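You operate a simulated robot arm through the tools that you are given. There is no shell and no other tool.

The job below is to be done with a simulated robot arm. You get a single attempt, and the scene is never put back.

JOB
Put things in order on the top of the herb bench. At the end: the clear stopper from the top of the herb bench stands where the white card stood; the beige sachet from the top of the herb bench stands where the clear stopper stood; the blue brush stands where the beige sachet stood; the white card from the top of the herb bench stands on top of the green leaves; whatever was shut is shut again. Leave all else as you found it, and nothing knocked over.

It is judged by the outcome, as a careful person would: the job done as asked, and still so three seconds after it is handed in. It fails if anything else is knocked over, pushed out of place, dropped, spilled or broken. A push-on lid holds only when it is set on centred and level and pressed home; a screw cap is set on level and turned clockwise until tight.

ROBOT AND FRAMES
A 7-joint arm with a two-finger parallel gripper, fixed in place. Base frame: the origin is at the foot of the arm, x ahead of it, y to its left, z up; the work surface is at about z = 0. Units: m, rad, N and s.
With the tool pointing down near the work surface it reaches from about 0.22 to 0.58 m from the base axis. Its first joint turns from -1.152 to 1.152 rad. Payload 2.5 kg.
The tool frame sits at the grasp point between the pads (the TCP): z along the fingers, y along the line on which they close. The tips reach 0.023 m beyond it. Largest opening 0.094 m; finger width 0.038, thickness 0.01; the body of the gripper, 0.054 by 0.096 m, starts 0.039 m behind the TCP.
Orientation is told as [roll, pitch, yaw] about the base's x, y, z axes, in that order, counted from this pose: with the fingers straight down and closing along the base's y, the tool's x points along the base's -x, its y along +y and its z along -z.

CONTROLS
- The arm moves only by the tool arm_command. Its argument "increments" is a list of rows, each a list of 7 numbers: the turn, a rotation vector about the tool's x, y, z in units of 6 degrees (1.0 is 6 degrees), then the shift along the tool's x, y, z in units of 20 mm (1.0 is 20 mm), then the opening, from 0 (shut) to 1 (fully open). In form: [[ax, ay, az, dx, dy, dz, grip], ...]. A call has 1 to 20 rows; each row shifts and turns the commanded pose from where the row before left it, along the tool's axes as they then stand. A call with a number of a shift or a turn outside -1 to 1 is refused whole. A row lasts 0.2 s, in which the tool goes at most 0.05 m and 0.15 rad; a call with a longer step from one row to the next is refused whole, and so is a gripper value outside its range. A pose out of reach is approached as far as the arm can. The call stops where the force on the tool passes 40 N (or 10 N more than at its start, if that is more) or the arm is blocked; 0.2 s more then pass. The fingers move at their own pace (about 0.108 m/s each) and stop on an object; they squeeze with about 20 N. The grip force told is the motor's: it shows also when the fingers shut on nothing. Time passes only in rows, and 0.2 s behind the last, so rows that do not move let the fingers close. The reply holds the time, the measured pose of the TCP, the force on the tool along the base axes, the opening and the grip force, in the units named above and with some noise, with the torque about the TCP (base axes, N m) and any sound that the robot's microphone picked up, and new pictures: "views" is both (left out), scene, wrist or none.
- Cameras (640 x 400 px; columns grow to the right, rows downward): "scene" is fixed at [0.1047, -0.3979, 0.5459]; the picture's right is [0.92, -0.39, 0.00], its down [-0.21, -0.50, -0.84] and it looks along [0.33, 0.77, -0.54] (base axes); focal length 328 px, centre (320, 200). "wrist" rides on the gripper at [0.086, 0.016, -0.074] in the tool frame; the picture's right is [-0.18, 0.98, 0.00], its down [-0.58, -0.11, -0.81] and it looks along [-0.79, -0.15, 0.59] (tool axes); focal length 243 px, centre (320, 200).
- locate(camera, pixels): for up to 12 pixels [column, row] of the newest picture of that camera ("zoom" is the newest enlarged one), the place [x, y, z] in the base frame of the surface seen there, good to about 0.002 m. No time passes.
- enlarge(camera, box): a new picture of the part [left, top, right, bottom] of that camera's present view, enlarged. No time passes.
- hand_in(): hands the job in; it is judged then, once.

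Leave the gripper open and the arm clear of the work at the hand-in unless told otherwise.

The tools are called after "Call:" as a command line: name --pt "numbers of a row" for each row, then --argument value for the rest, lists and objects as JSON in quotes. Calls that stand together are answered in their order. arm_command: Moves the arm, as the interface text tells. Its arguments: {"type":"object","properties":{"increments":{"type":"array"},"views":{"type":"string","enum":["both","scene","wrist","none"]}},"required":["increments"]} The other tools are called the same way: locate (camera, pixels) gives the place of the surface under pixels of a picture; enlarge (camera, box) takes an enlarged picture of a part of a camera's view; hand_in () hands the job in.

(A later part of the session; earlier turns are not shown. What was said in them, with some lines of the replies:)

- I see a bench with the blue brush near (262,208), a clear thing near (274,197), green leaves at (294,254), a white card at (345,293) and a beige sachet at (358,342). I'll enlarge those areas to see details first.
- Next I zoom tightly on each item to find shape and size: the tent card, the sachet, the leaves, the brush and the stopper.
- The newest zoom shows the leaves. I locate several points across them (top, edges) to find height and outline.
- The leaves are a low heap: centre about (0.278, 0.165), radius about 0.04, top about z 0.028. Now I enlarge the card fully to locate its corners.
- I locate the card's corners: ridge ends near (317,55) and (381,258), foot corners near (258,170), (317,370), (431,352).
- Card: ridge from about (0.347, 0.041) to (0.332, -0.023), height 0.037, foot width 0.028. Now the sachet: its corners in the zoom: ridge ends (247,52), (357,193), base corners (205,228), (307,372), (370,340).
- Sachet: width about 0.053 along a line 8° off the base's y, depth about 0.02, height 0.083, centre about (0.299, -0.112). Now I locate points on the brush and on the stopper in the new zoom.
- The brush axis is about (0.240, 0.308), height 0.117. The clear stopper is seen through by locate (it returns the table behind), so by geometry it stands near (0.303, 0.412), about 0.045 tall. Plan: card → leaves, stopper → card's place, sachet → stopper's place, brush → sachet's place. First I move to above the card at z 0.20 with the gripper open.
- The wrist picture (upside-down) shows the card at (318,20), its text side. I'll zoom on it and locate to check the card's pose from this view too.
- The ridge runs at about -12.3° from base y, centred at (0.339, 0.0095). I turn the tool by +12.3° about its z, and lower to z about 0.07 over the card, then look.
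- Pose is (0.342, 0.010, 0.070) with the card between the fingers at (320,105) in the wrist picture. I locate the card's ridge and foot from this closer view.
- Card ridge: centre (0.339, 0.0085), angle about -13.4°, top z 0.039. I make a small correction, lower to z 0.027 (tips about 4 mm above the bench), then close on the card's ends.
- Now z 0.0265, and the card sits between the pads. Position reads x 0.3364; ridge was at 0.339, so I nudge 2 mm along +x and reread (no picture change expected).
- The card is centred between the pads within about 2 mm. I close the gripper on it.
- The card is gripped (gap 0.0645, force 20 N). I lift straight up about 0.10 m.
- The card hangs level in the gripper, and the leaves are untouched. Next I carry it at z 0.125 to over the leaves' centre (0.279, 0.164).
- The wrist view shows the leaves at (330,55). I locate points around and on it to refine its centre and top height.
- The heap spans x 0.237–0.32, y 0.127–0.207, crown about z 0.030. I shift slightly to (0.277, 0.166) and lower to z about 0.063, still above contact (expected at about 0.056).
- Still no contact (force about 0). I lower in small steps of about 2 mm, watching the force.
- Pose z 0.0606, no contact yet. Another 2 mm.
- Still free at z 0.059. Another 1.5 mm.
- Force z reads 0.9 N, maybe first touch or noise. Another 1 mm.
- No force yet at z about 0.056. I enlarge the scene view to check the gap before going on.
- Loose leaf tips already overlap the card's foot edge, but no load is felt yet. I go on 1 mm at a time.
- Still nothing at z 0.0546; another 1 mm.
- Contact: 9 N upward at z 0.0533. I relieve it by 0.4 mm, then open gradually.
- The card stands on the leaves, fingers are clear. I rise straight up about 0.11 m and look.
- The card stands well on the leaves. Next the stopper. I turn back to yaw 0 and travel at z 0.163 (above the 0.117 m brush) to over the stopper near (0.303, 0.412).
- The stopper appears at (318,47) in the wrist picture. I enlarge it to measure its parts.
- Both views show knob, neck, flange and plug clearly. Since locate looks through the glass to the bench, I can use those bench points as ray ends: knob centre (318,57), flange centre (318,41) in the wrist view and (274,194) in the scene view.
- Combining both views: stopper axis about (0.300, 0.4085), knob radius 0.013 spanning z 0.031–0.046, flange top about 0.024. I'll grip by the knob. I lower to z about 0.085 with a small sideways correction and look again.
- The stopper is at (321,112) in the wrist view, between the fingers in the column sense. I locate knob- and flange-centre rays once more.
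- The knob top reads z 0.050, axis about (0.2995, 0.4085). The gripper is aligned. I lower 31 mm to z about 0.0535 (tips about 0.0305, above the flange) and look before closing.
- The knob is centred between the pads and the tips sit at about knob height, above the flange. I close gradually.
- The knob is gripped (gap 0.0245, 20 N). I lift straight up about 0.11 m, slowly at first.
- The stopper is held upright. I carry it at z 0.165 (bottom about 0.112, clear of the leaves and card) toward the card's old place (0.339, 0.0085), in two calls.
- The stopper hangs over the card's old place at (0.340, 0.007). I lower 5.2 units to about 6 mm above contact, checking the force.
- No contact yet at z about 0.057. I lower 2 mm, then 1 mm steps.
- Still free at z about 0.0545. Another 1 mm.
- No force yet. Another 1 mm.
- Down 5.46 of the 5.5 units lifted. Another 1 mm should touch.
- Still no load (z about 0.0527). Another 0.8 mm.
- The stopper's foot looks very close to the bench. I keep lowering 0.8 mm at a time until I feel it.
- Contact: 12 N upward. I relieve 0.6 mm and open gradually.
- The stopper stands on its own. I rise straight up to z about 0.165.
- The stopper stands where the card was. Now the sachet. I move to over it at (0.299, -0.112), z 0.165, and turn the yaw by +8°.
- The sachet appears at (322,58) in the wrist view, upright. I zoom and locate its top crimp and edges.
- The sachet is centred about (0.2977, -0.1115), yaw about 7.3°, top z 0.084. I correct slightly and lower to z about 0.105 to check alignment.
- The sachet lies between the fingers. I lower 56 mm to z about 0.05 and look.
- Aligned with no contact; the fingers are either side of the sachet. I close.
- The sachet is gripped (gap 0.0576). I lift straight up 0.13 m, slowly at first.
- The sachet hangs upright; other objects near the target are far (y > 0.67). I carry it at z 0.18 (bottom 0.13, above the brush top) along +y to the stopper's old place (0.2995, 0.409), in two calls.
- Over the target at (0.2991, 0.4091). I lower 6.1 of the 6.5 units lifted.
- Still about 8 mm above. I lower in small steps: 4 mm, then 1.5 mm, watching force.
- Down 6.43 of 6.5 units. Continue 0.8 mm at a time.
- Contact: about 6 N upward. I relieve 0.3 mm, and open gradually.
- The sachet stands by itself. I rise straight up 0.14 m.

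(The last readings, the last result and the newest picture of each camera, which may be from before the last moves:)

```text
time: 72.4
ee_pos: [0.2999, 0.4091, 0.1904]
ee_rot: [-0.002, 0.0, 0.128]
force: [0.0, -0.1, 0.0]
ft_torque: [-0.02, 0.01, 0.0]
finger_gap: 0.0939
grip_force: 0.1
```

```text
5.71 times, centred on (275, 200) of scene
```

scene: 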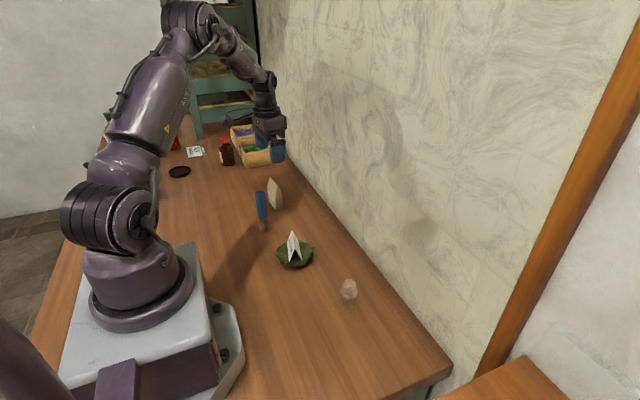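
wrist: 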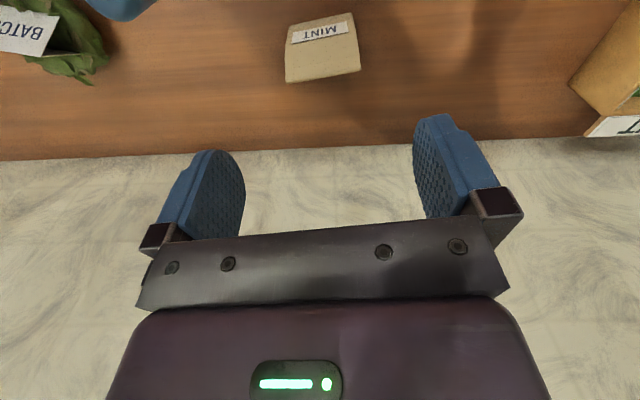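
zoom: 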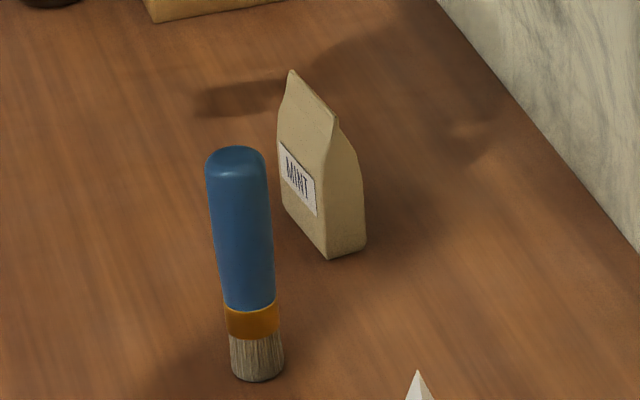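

The sachet stands at the stopper's old place. Now the brush at about (0.2405, 0.308). I turn back to yaw 0 and move over it at z 0.19 (tips 0.167, above its 0.117 top).

Call:
arm_command --pt "0 0 0.62 0 0 0 1" --pt "0 0 0.6 0 0 0 1" --pt "0 0 0 0.25 -0.4 0 1" --pt "0 0 0 0.5 -0.85 0 1" --pt "0 0 0 0.55 -0.95 0 1" --pt "0 0 0 0.55 -0.95 0 1" --pt "0 0 0 0.5 -0.9 0 1" --pt "0 0 0 0.4 -0.7 0 1" --pt "0 0 0 0.2 -0.325 0 1" --pt "0 0 0 0 0 0 1" --pt "0 0 0 0 0 0 1" --views "both"

Call:
enlarge --camera "wrist" --box '[240, 0, 400, 120]'

```text
time: 74.8
ee_pos: [0.2409, 0.3079, 0.1893]
ee_rot: [0.0, 0.0, -0.001]
force: [0.5, 0.3, -1.0]
ft_torque: [-0.01, -0.03, 0.02]
finger_gap: 0.0939
grip_force: 0.0
```

scene: 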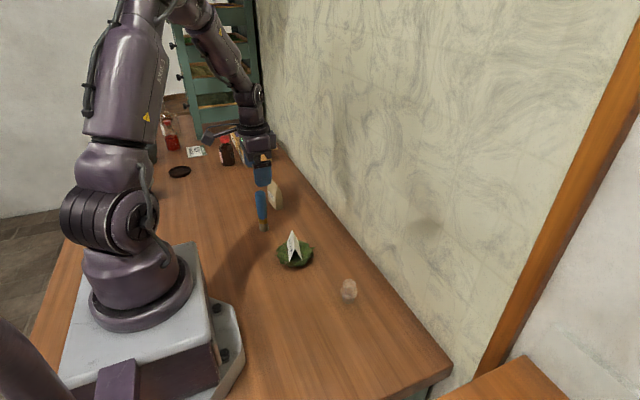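
wrist: 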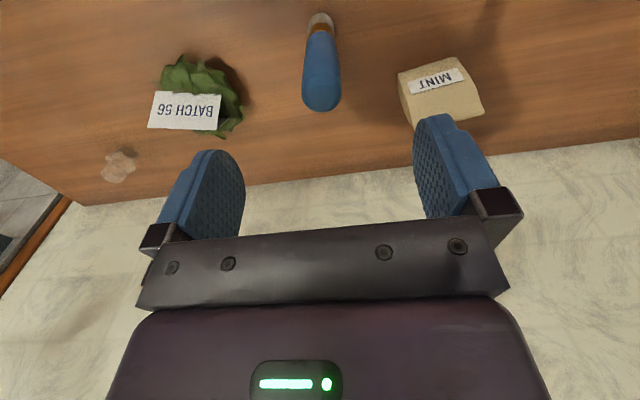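

```text
3.33 times, centred on (320, 60) of wrist
```

zoom: 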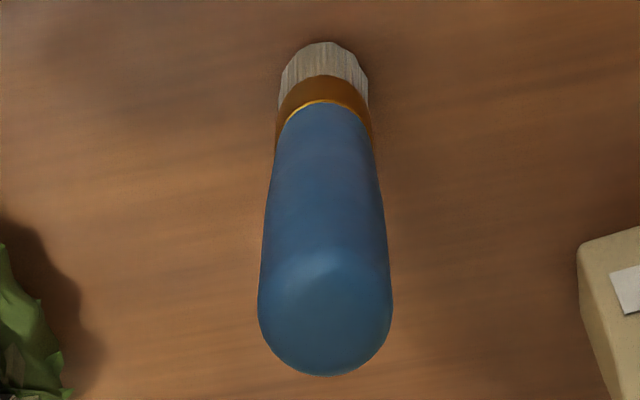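

I locate the brush from here: top near (321,98), edges (303,90)/(340,90), front base (320,14).

Call:
locate --camera "wrist" --pixels '[[321, 85], [321, 98], [321, 108], [304, 92], [339, 92], [320, 40], [308, 50], [333, 50], [319, 16], [310, 22], [330, 22], [321, 78]]'

```text
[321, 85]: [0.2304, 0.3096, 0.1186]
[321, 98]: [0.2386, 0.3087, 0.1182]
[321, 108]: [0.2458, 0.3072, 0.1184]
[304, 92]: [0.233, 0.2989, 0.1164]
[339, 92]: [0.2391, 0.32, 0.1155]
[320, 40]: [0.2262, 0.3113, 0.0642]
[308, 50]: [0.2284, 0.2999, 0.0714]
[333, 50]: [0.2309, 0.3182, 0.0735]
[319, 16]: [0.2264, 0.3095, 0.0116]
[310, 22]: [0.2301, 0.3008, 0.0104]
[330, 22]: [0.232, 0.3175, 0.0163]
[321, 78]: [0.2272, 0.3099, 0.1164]
```

Brush axis about (0.2387, 0.309), top z 0.1185, radius 0.0125. I nudge by (-2, +1) mm and lower to z about 0.13, then check.

Call:
arm_command --pt "0 0 0 0.1 0.05 0 1" --pt "0 0 0 0 0 0.5 1" --pt "0 0 0 0 0 0.9 1" --pt "0 0 0 0 0 0.9 1" --pt "0 0 0 0 0 0.5 1" --pt "0 0 0 0 0 0.2 1" --pt "0 0 0 0 0 0 1" --views "both"

Call:
locate --camera "wrist" --pixels '[[322, 150], [322, 165], [322, 130], [322, 100], [322, 70]]'

```text
time: 76.4
ee_pos: [0.2387, 0.3098, 0.1289]
ee_rot: [0.001, 0.0, -0.001]
force: [-0.5, 0.7, -1.0]
ft_torque: [0.0, -0.01, 0.01]
finger_gap: 0.094
grip_force: 0.0
```

scene: 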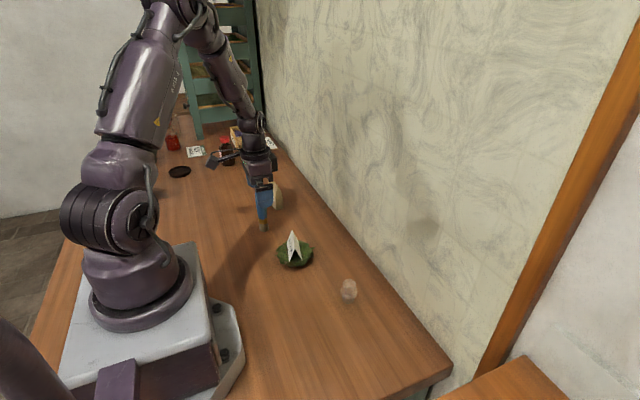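
wrist: 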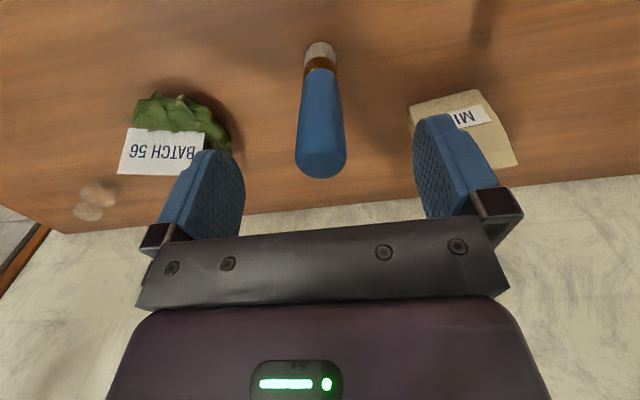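

```text
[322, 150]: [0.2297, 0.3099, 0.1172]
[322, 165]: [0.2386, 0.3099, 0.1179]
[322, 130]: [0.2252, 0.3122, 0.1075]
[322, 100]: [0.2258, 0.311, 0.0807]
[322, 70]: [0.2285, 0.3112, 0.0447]
```

The brush is centred between the fingers. I lower 44 mm to z about 0.085 and close gently.

Call:
arm_command --pt "0 0 0 0 0 0.5 1" --pt "0 0 0 0 0 0.7 1" --pt "0 0 0 0 0 0.6 1" --pt "0 0 0 0 0 0.4 1" --pt "0 0 0 0 0 0 1" --views "both"

Call:
enlarge --camera "scene" --box '[230, 160, 320, 240]'

```text
time: 77.6
ee_pos: [0.2388, 0.3092, 0.0871]
ee_rot: [-0.001, 0.0, 0.0]
force: [-0.2, -0.4, 1.0]
ft_torque: [0.02, 0.0, 0.03]
finger_gap: 0.0939
grip_force: 0.0
```

scene: 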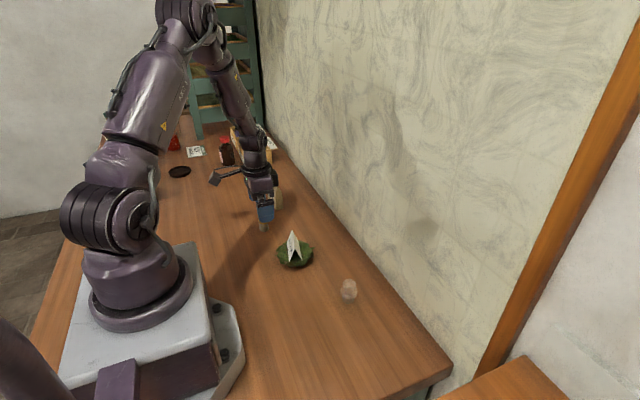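
wrist: 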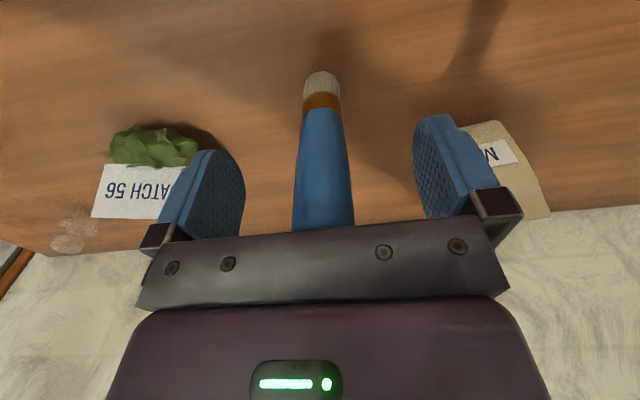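

```text
5.00 times, centred on (275, 200) of scene
```

zoom: 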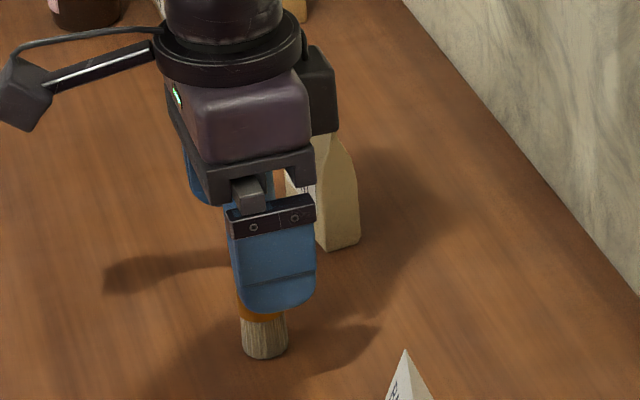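

Clear all round; the brush is between the pads. I close.

Call:
arm_command --pt "0 0 0 0 0 0 0.6" --pt "0 0 0 0 0 0 0.4" --pt "0 0 0 0 0 0 0.3" --pt "0 0 0 0 0 0 0.15" --pt "0 0 0 0 0 0 0" --pt "0 0 0 0 0 0 0" --views "wrist"

```text
time: 79.0
ee_pos: [0.2377, 0.3091, 0.087]
ee_rot: [-0.001, 0.001, -0.001]
force: [0.3, 0.1, -0.1]
ft_torque: [0.04, 0.01, -0.02]
finger_gap: 0.0258
grip_force: 20.3
```

wrist: 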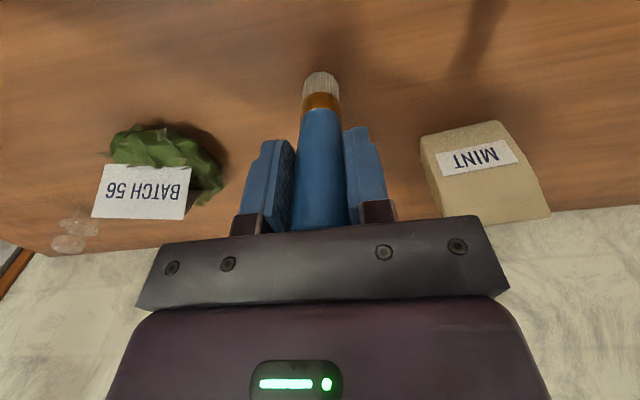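

Gripped (gap 0.0258). I lift straight up 0.11 m.

Call:
arm_command --pt "0 0 0 0 0 -0.2 0" --pt "0 0 0 0 0 -0.4 0" --pt "0 0 0 0 0 -0.7 0" --pt "0 0 0 0 0 -0.9 0" --pt "0 0 0 0 0 -0.9 0" --pt "0 0 0 0 0 -0.9 0" --pt "0 0 0 0 0 -0.8 0" --pt "0 0 0 0 0 -0.5 0" --pt "0 0 0 0 0 -0.2 0" --pt "0 0 0 0 0 0 0" --views "both"

```text
time: 81.2
ee_pos: [0.2388, 0.3105, 0.1966]
ee_rot: [0.0, -0.001, 0.001]
force: [-0.2, 0.7, 0.2]
ft_torque: [-0.01, 0.02, -0.03]
finger_gap: 0.026
grip_force: 20.3
```

scene: 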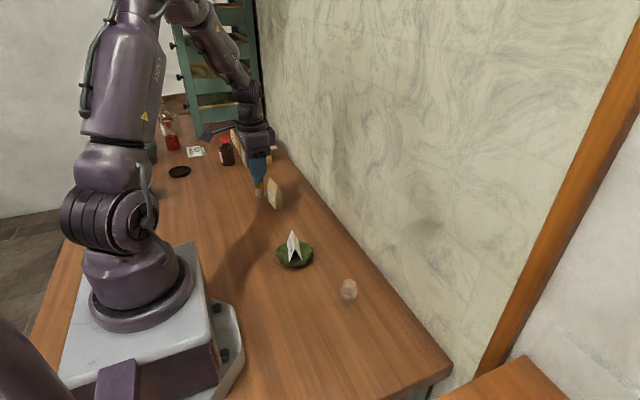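
wrist: 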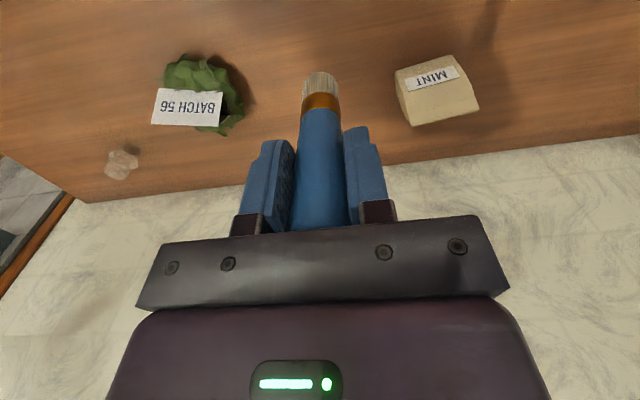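

The brush is held upright. I carry it at z 0.196 (bottom about 0.11) to the sachet's old place (0.2977, -0.1115), in two calls.

Call:
arm_command --pt "0 0 0 -0.056 -0.4 0 0" --pt "0 0 0 -0.113 -0.8 0 0" --pt "0 0 0 -0.134 -0.95 0 0" --pt "0 0 0 -0.134 -0.95 0 0" --pt "0 0 0 -0.134 -0.95 0 0" --pt "0 0 0 -0.134 -0.95 0 0" --pt "0 0 0 -0.134 -0.95 0 0" --pt "0 0 0 -0.134 -0.95 0 0" --pt "0 0 0 -0.134 -0.95 0 0" --pt "0 0 0 -0.134 -0.95 0 0" --pt "0 0 0 -0.134 -0.95 0 0" --pt "0 0 0 -0.134 -0.95 0 0" --pt "0 0 0 -0.134 -0.95 0 0" --pt "0 0 0 -0.134 -0.95 0 0" --pt "0 0 0 -0.134 -0.95 0 0" --pt "0 0 0 -0.134 -0.95 0 0" --views "scene"

Call:
arm_command --pt "0 0 0 -0.134 -0.95 0 0" --pt "0 0 0 -0.134 -0.95 0 0" --pt "0 0 0 -0.134 -0.95 0 0" --pt "0 0 0 -0.134 -0.95 0 0" --pt "0 0 0 -0.134 -0.95 0 0" --pt "0 0 0 -0.134 -0.95 0 0" --pt "0 0 0 -0.08 -0.6 0 0" --pt "0 0 0 -0.031 -0.23 0 0" --pt "0 0 0 0 0 0 0" --pt "0 0 0 0 0 0 0" --views "both"

```text
time: 84.6
ee_pos: [0.2801, 0.0188, 0.1937]
ee_rot: [-0.001, -0.002, 0.001]
force: [-0.2, 0.2, -0.5]
ft_torque: [0.01, 0.02, -0.01]
finger_gap: 0.0259
grip_force: 20.0
```

scene: 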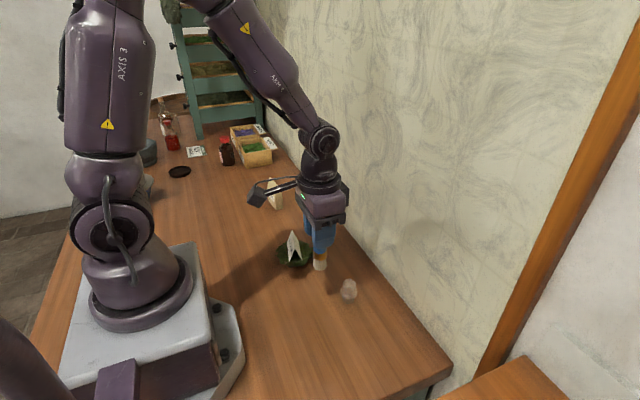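

```text
time: 86.8
ee_pos: [0.2955, -0.1126, 0.1966]
ee_rot: [0.0, 0.002, 0.001]
force: [0.7, 0.3, -0.8]
ft_torque: [-0.01, -0.06, -0.03]
finger_gap: 0.0258
grip_force: 20.6
```

scene: 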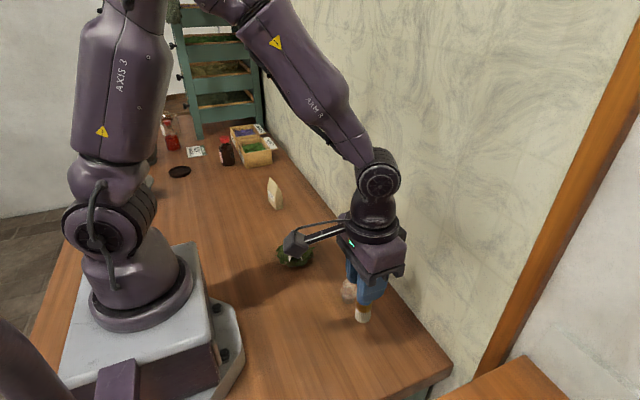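
wrist: 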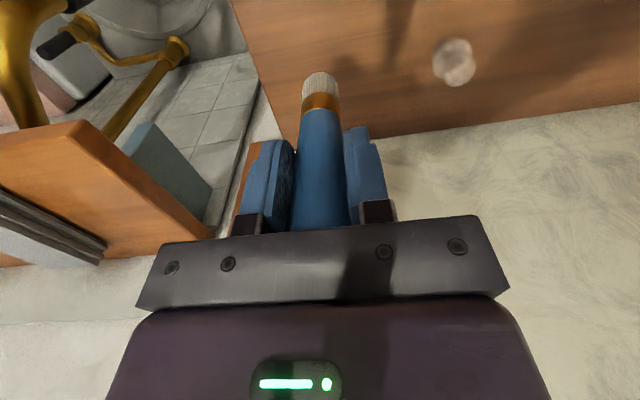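

Over the target (reads 0.2955, -0.1126, within noise). I lower 5.1 of the 5.5 units lifted.

Call:
arm_command --pt "0 0 0 -0.05 0.03 0 0" --pt "0 0 0 0 0 0.4 0" --pt "0 0 0 0 0 0.8 0" --pt "0 0 0 0 0 0.9 0" --pt "0 0 0 0 0 0.9 0" --pt "0 0 0 0 0 0.9 0" --pt "0 0 0 0 0 0.6 0" --pt "0 0 0 0 0 0.4 0" --pt "0 0 0 0 0 0.2 0" --pt "0 0 0 0 0 0 0" --views "both"

```text
time: 89.0
ee_pos: [0.2994, -0.1097, 0.0947]
ee_rot: [0.0, 0.0, -0.001]
force: [-0.3, 0.2, -1.2]
ft_torque: [0.02, 0.0, -0.01]
finger_gap: 0.0263
grip_force: 19.7
```

scene: 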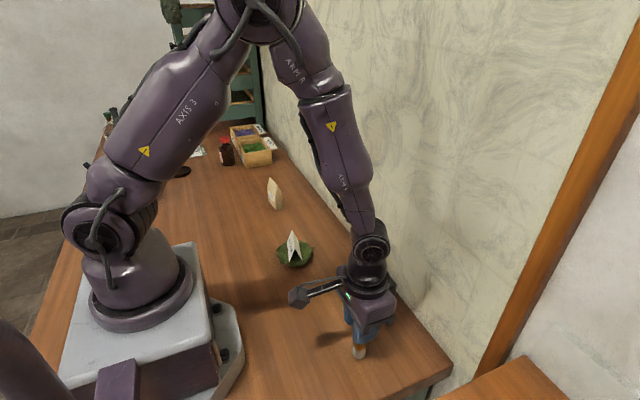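
wrist: 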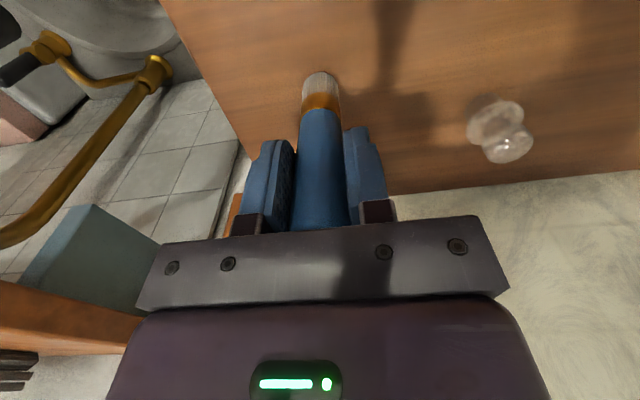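

Now about 8 mm above the bench. I lower 4 mm, then 1.5 mm, then 1 mm, watching the force.

Call:
arm_command --pt "0 0 0 0 0 0.1 0" --pt "0 0 0 0 0 0.1 0" --pt "0 0 0 0 0 0 0" --views "none"

Call:
arm_command --pt "0 0 0 0 0 0.08 0" --pt "0 0 0 0 0 0 0" --views "none"

Call:
arm_command --pt "0 0 0 0 0 0.04 0" --pt "0 0 0 0 0 0 0" --views "none"

```text
time: 89.8
ee_pos: [0.2995, -0.1105, 0.0897]
ee_rot: [0.001, -0.002, -0.001]
force: [0.0, 0.6, -0.9]
ft_torque: [0.0, -0.02, -0.05]
finger_gap: 0.0258
grip_force: 20.5
```

```text
time: 90.4
ee_pos: [0.2992, -0.1094, 0.0879]
ee_rot: [0.0, 0.0, 0.0]
force: [0.4, 0.3, 0.2]
ft_torque: [0.02, -0.01, -0.01]
finger_gap: 0.0256
grip_force: 20.4
```

```text
time: 91.0
ee_pos: [0.2997, -0.1115, 0.0863]
ee_rot: [0.0, 0.0, -0.001]
force: [-0.8, 1.0, -0.5]
ft_torque: [-0.01, 0.0, 0.02]
finger_gap: 0.0256
grip_force: 20.1
```

Down 5.42 of 5.5. I continue 0.8 mm steps.

Call:
arm_command --pt "0 0 0 0 0 0.04 0" --pt "0 0 0 0 0 0 0" --views "none"

Call:
arm_command --pt "0 0 0 0 0 0.03 0" --pt "0 0 0 0 0 0 0" --views "none"

```text
time: 91.6
ee_pos: [0.2989, -0.1121, 0.0867]
ee_rot: [0.0, -0.001, 0.0]
force: [0.8, 0.4, -0.2]
ft_torque: [0.01, 0.0, 0.0]
finger_gap: 0.026
grip_force: 20.0
```

```text
time: 92.2
ee_pos: [0.3002, -0.1106, 0.087]
ee_rot: [0.001, 0.0, 0.001]
force: [-4.2, 0.8, 12.9]
ft_torque: [0.05, 0.31, 0.04]
finger_gap: 0.0261
grip_force: 20.0
```

Contact, 13 N with some side load. I relieve 0.6 mm and read the force before opening.

Call:
arm_command --pt "0 0 0 0 0 -0.025 0" --pt "0 0 0 0 0 0 0" --views "wrist"

Call:
enlarge --camera "scene" --box '[320, 290, 420, 380]'

```text
time: 92.8
ee_pos: [0.3009, -0.1114, 0.0876]
ee_rot: [0.001, 0.001, -0.001]
force: [-3.0, 1.2, 6.9]
ft_torque: [0.04, 0.22, -0.02]
finger_gap: 0.0261
grip_force: 19.9
```

wrist: 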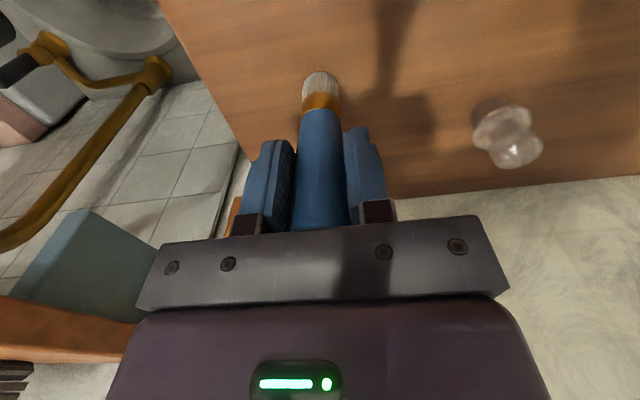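

```text
4.44 times, centred on (370, 335) of scene
```

zoom: 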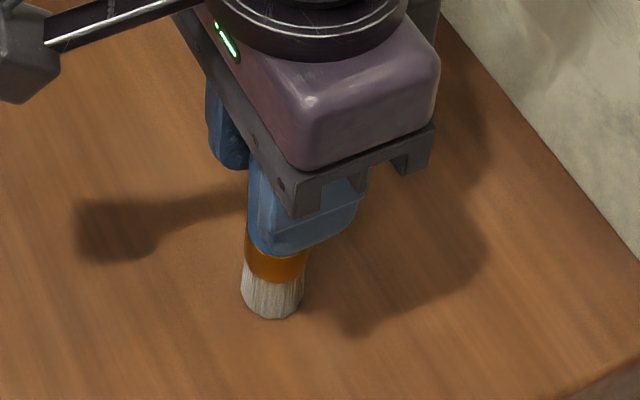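

Force fell to 7 N. I relieve another 0.4 mm and recheck.

Call:
arm_command --pt "0 0 0 0 0 -0.02 0" --pt "0 0 0 0 0 0 0" --views "none"

```text
time: 93.4
ee_pos: [0.2993, -0.1116, 0.0858]
ee_rot: [0.0, -0.001, 0.0]
force: [-0.3, 0.2, -0.1]
ft_torque: [-0.01, 0.02, 0.0]
finger_gap: 0.0258
grip_force: 20.1
```

Just off the bench now. I lower 0.2 mm and open gradually.

Call:
arm_command --pt "0 0 0 0 0 0.01 0" --pt "0 0 0 0 0 0 0" --pt "0 0 0 0 0 0 0.3" --pt "0 0 0 0 0 0 0.35" --pt "0 0 0 0 0 0 0.5" --pt "0 0 0 0 0 0 0.75" --pt "0 0 0 0 0 0 1" --pt "0 0 0 0 0 0 1" --views "both"

Call:
enlarge --camera "scene" --box '[320, 290, 420, 380]'

```text
time: 95.2
ee_pos: [0.3002, -0.1118, 0.0863]
ee_rot: [0.001, 0.0, -0.001]
force: [-0.5, 0.1, -0.5]
ft_torque: [-0.03, 0.03, -0.02]
finger_gap: 0.0941
grip_force: 0.1
```

scene: 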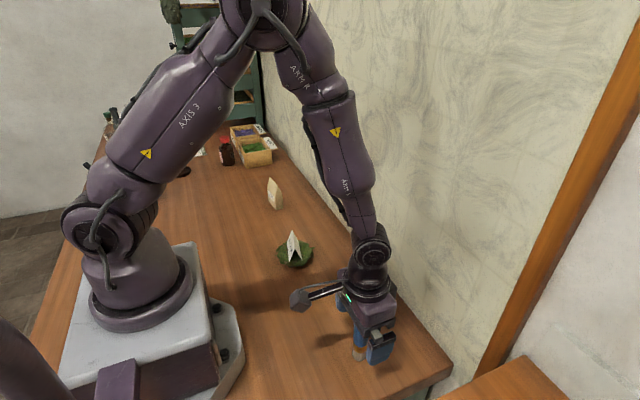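
wrist: 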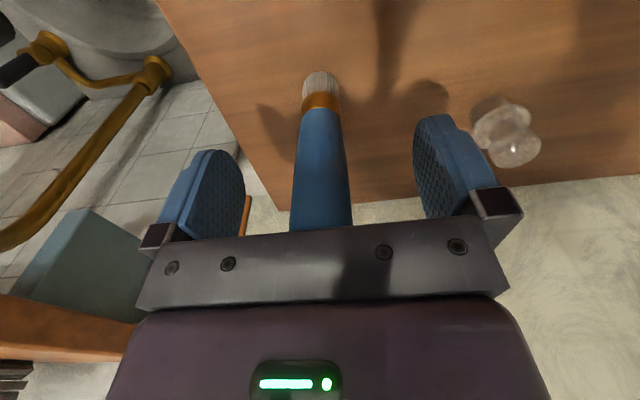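

```text
4.44 times, centred on (370, 335) of scene
```

zoom: 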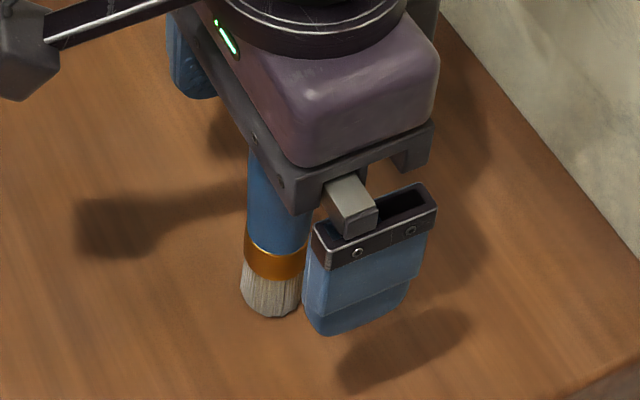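

The brush stands upright by itself. I rise straight up about 0.14 m.

Call:
arm_command --pt "0 0 0 0 0 -0.2 1" --pt "0 0 0 0 0 -0.4 1" --pt "0 0 0 0 0 -0.7 1" --pt "0 0 0 0 0 -0.9 1" --pt "0 0 0 0 0 -0.9 1" --pt "0 0 0 0 0 -0.9 1" --pt "0 0 0 0 0 -0.9 1" --pt "0 0 0 0 0 -0.9 1" --pt "0 0 0 0 0 -0.7 1" --pt "0 0 0 0 0 -0.4 1" --pt "0 0 0 0 0 0 1" --views "both"

Call:
enlarge --camera "scene" --box '[310, 260, 420, 370]'

```text
time: 97.6
ee_pos: [0.2991, -0.1102, 0.2256]
ee_rot: [0.001, 0.0, 0.0]
force: [0.3, -0.3, 0.0]
ft_torque: [-0.04, 0.02, -0.02]
finger_gap: 0.094
grip_force: 0.1
```

scene: 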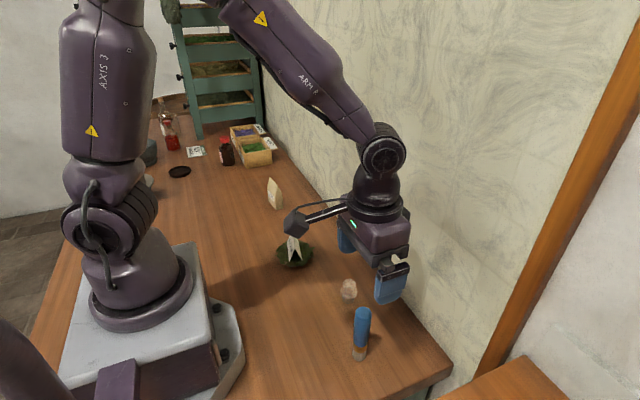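
wrist: 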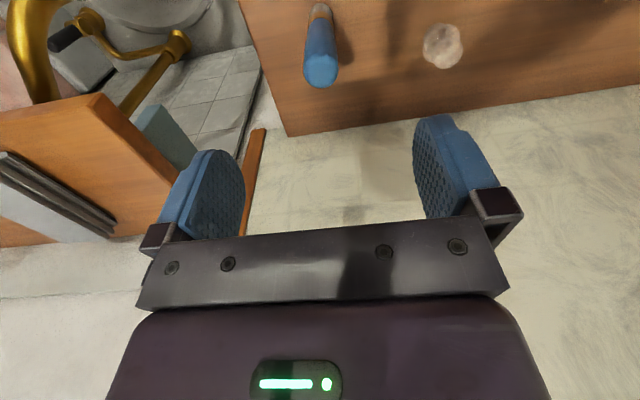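

```text
3.64 times, centred on (365, 315) of scene
```

zoom: 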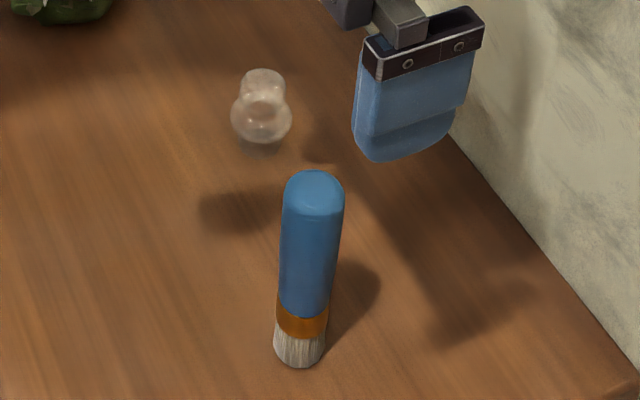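

All four items are placed. I check their positions: brush foot near (359,355), sachet near (274,193), card near (294,248) in the scene view.

Call:
locate --camera "scene" --pixels '[[362, 312], [358, 352], [360, 335], [274, 185], [274, 200], [293, 248], [290, 262], [300, 258]]'

Call:
locate --camera "wrist" --pixels '[[321, 75], [321, 50], [306, 70], [337, 70], [319, 15], [443, 47]]'

```text
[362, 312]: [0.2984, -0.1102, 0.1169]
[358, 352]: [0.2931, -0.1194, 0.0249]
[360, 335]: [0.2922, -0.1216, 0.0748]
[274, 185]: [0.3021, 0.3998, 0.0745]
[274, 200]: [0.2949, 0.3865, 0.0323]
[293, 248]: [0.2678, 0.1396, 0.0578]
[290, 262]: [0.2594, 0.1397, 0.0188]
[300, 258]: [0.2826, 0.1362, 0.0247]
```

```text
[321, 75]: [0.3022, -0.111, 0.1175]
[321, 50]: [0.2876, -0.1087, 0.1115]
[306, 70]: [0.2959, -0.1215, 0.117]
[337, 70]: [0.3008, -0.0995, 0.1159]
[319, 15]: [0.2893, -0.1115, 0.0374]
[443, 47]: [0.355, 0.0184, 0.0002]
```

Brush axis reads (0.299, -0.111), matching the sachet's old place. Now I retreat: up 0.10 m, then back toward the start pose, clear of the work.

Call:
arm_command --pt "0 0 0 0 0 -0.6 1" --pt "0 0 0 0 0 -0.9 1" --pt "0 0 0 0 0 -0.9 1" --pt "0 0 0 0 0 -0.9 1" --pt "0 0 0 0 0 -0.9 1" --pt "0 0 0 0 0 -0.9 1" --pt "0 0 0 -0.2 0.6 0 1" --pt "0 0 0 -0.2 0.9 0 1" --pt "0 0 0 -0.2 0.9 0 1" --pt "0 0 0 -0.2 0.9 0 1" --pt "0 0 0 -0.2 0.9 0 1" --pt "0 0 0 -0.2 0.9 0 1" --pt "0 0 0 -0.2 0.9 0 1" --pt "0 0 0 -0.2 0.9 0 1" --pt "0 0 0 -0.2 0.9 0 1" --pt "0 0 0 -0.2 0.9 0 1" --pt "0 0 0 -0.2 0.9 0 1" --pt "0 0 0 -0.2 0.9 0 1" --pt "0 0 0 -0.2 0.9 0 1" --pt "0 0 0 0 0.9 0 1" --views "both"

```text
time: 101.8
ee_pos: [0.3503, 0.1358, 0.3278]
ee_rot: [0.001, 0.001, 0.001]
force: [-0.4, 0.1, -0.1]
ft_torque: [0.0, 0.0, -0.04]
finger_gap: 0.094
grip_force: 0.2
```

scene: 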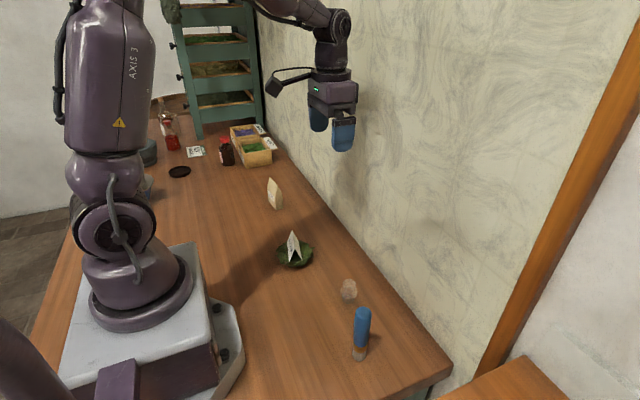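
wrist: 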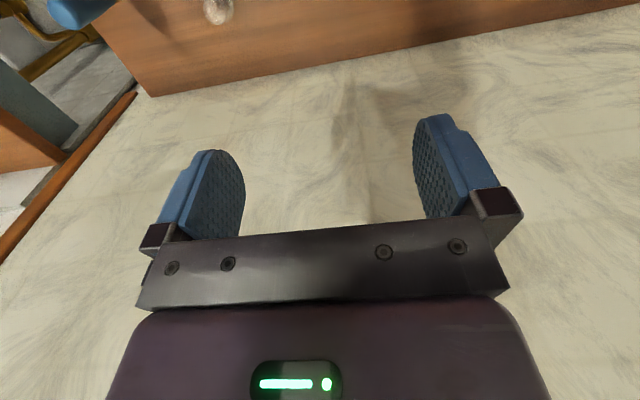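

Everything stands and the arm is clear. One last close look at the whole work area before handing in.

Call:
enlarge --camera "scene" --box '[230, 170, 400, 370]'

Call:
enlarge --camera "scene" --box '[140, 90, 300, 200]'

Call:
locate --camera "scene" --pixels '[[348, 283], [348, 292], [348, 299]]'

```text
2.00 times, centred on (315, 270) of scene
```

zoom: 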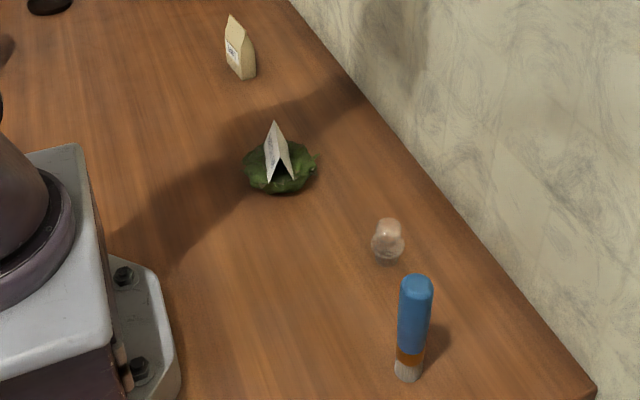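

```text
3.64 times, centred on (220, 145) of scene
```

zoom: 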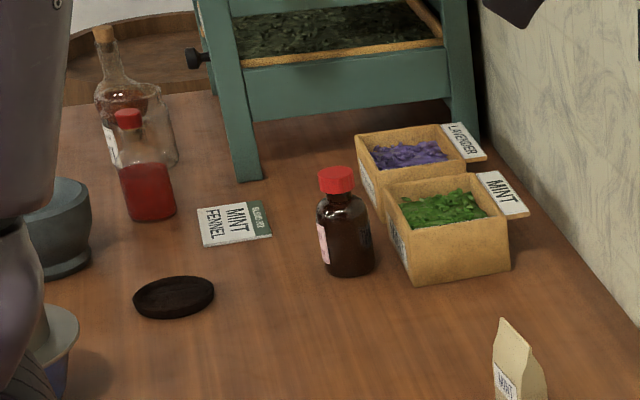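

```text
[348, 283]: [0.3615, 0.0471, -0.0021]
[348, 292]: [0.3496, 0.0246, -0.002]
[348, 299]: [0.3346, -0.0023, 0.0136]
```

The final view shows the card on the leaves, the stopper at the card's place, the sachet at the stopper's place and the brush at the sachet's place. Nothing else has moved and nothing needed opening. The gripper is open and the arm is clear, so I hand in.

Call:
hand_in

```text
The job is handed in.
```

The job is done and handed in. The herb bench is set out as you asked:

- **White card:** it stands on top of the green leaves.
- **Clear stopper:** it stands where the white card stood.
- **Beige sachet:** it stands where the clear stopper stood.
- **Blue brush:** it stands where the beige sachet stood, about 1 mm off by my last reading.

All four were upright in the last pictures before the hand-in. Nothing was knocked over, and the other things on the bench looked unmoved. Nothing had to be opened, so there was nothing to shut again. I left the gripper open and the arm raised clear of the work.
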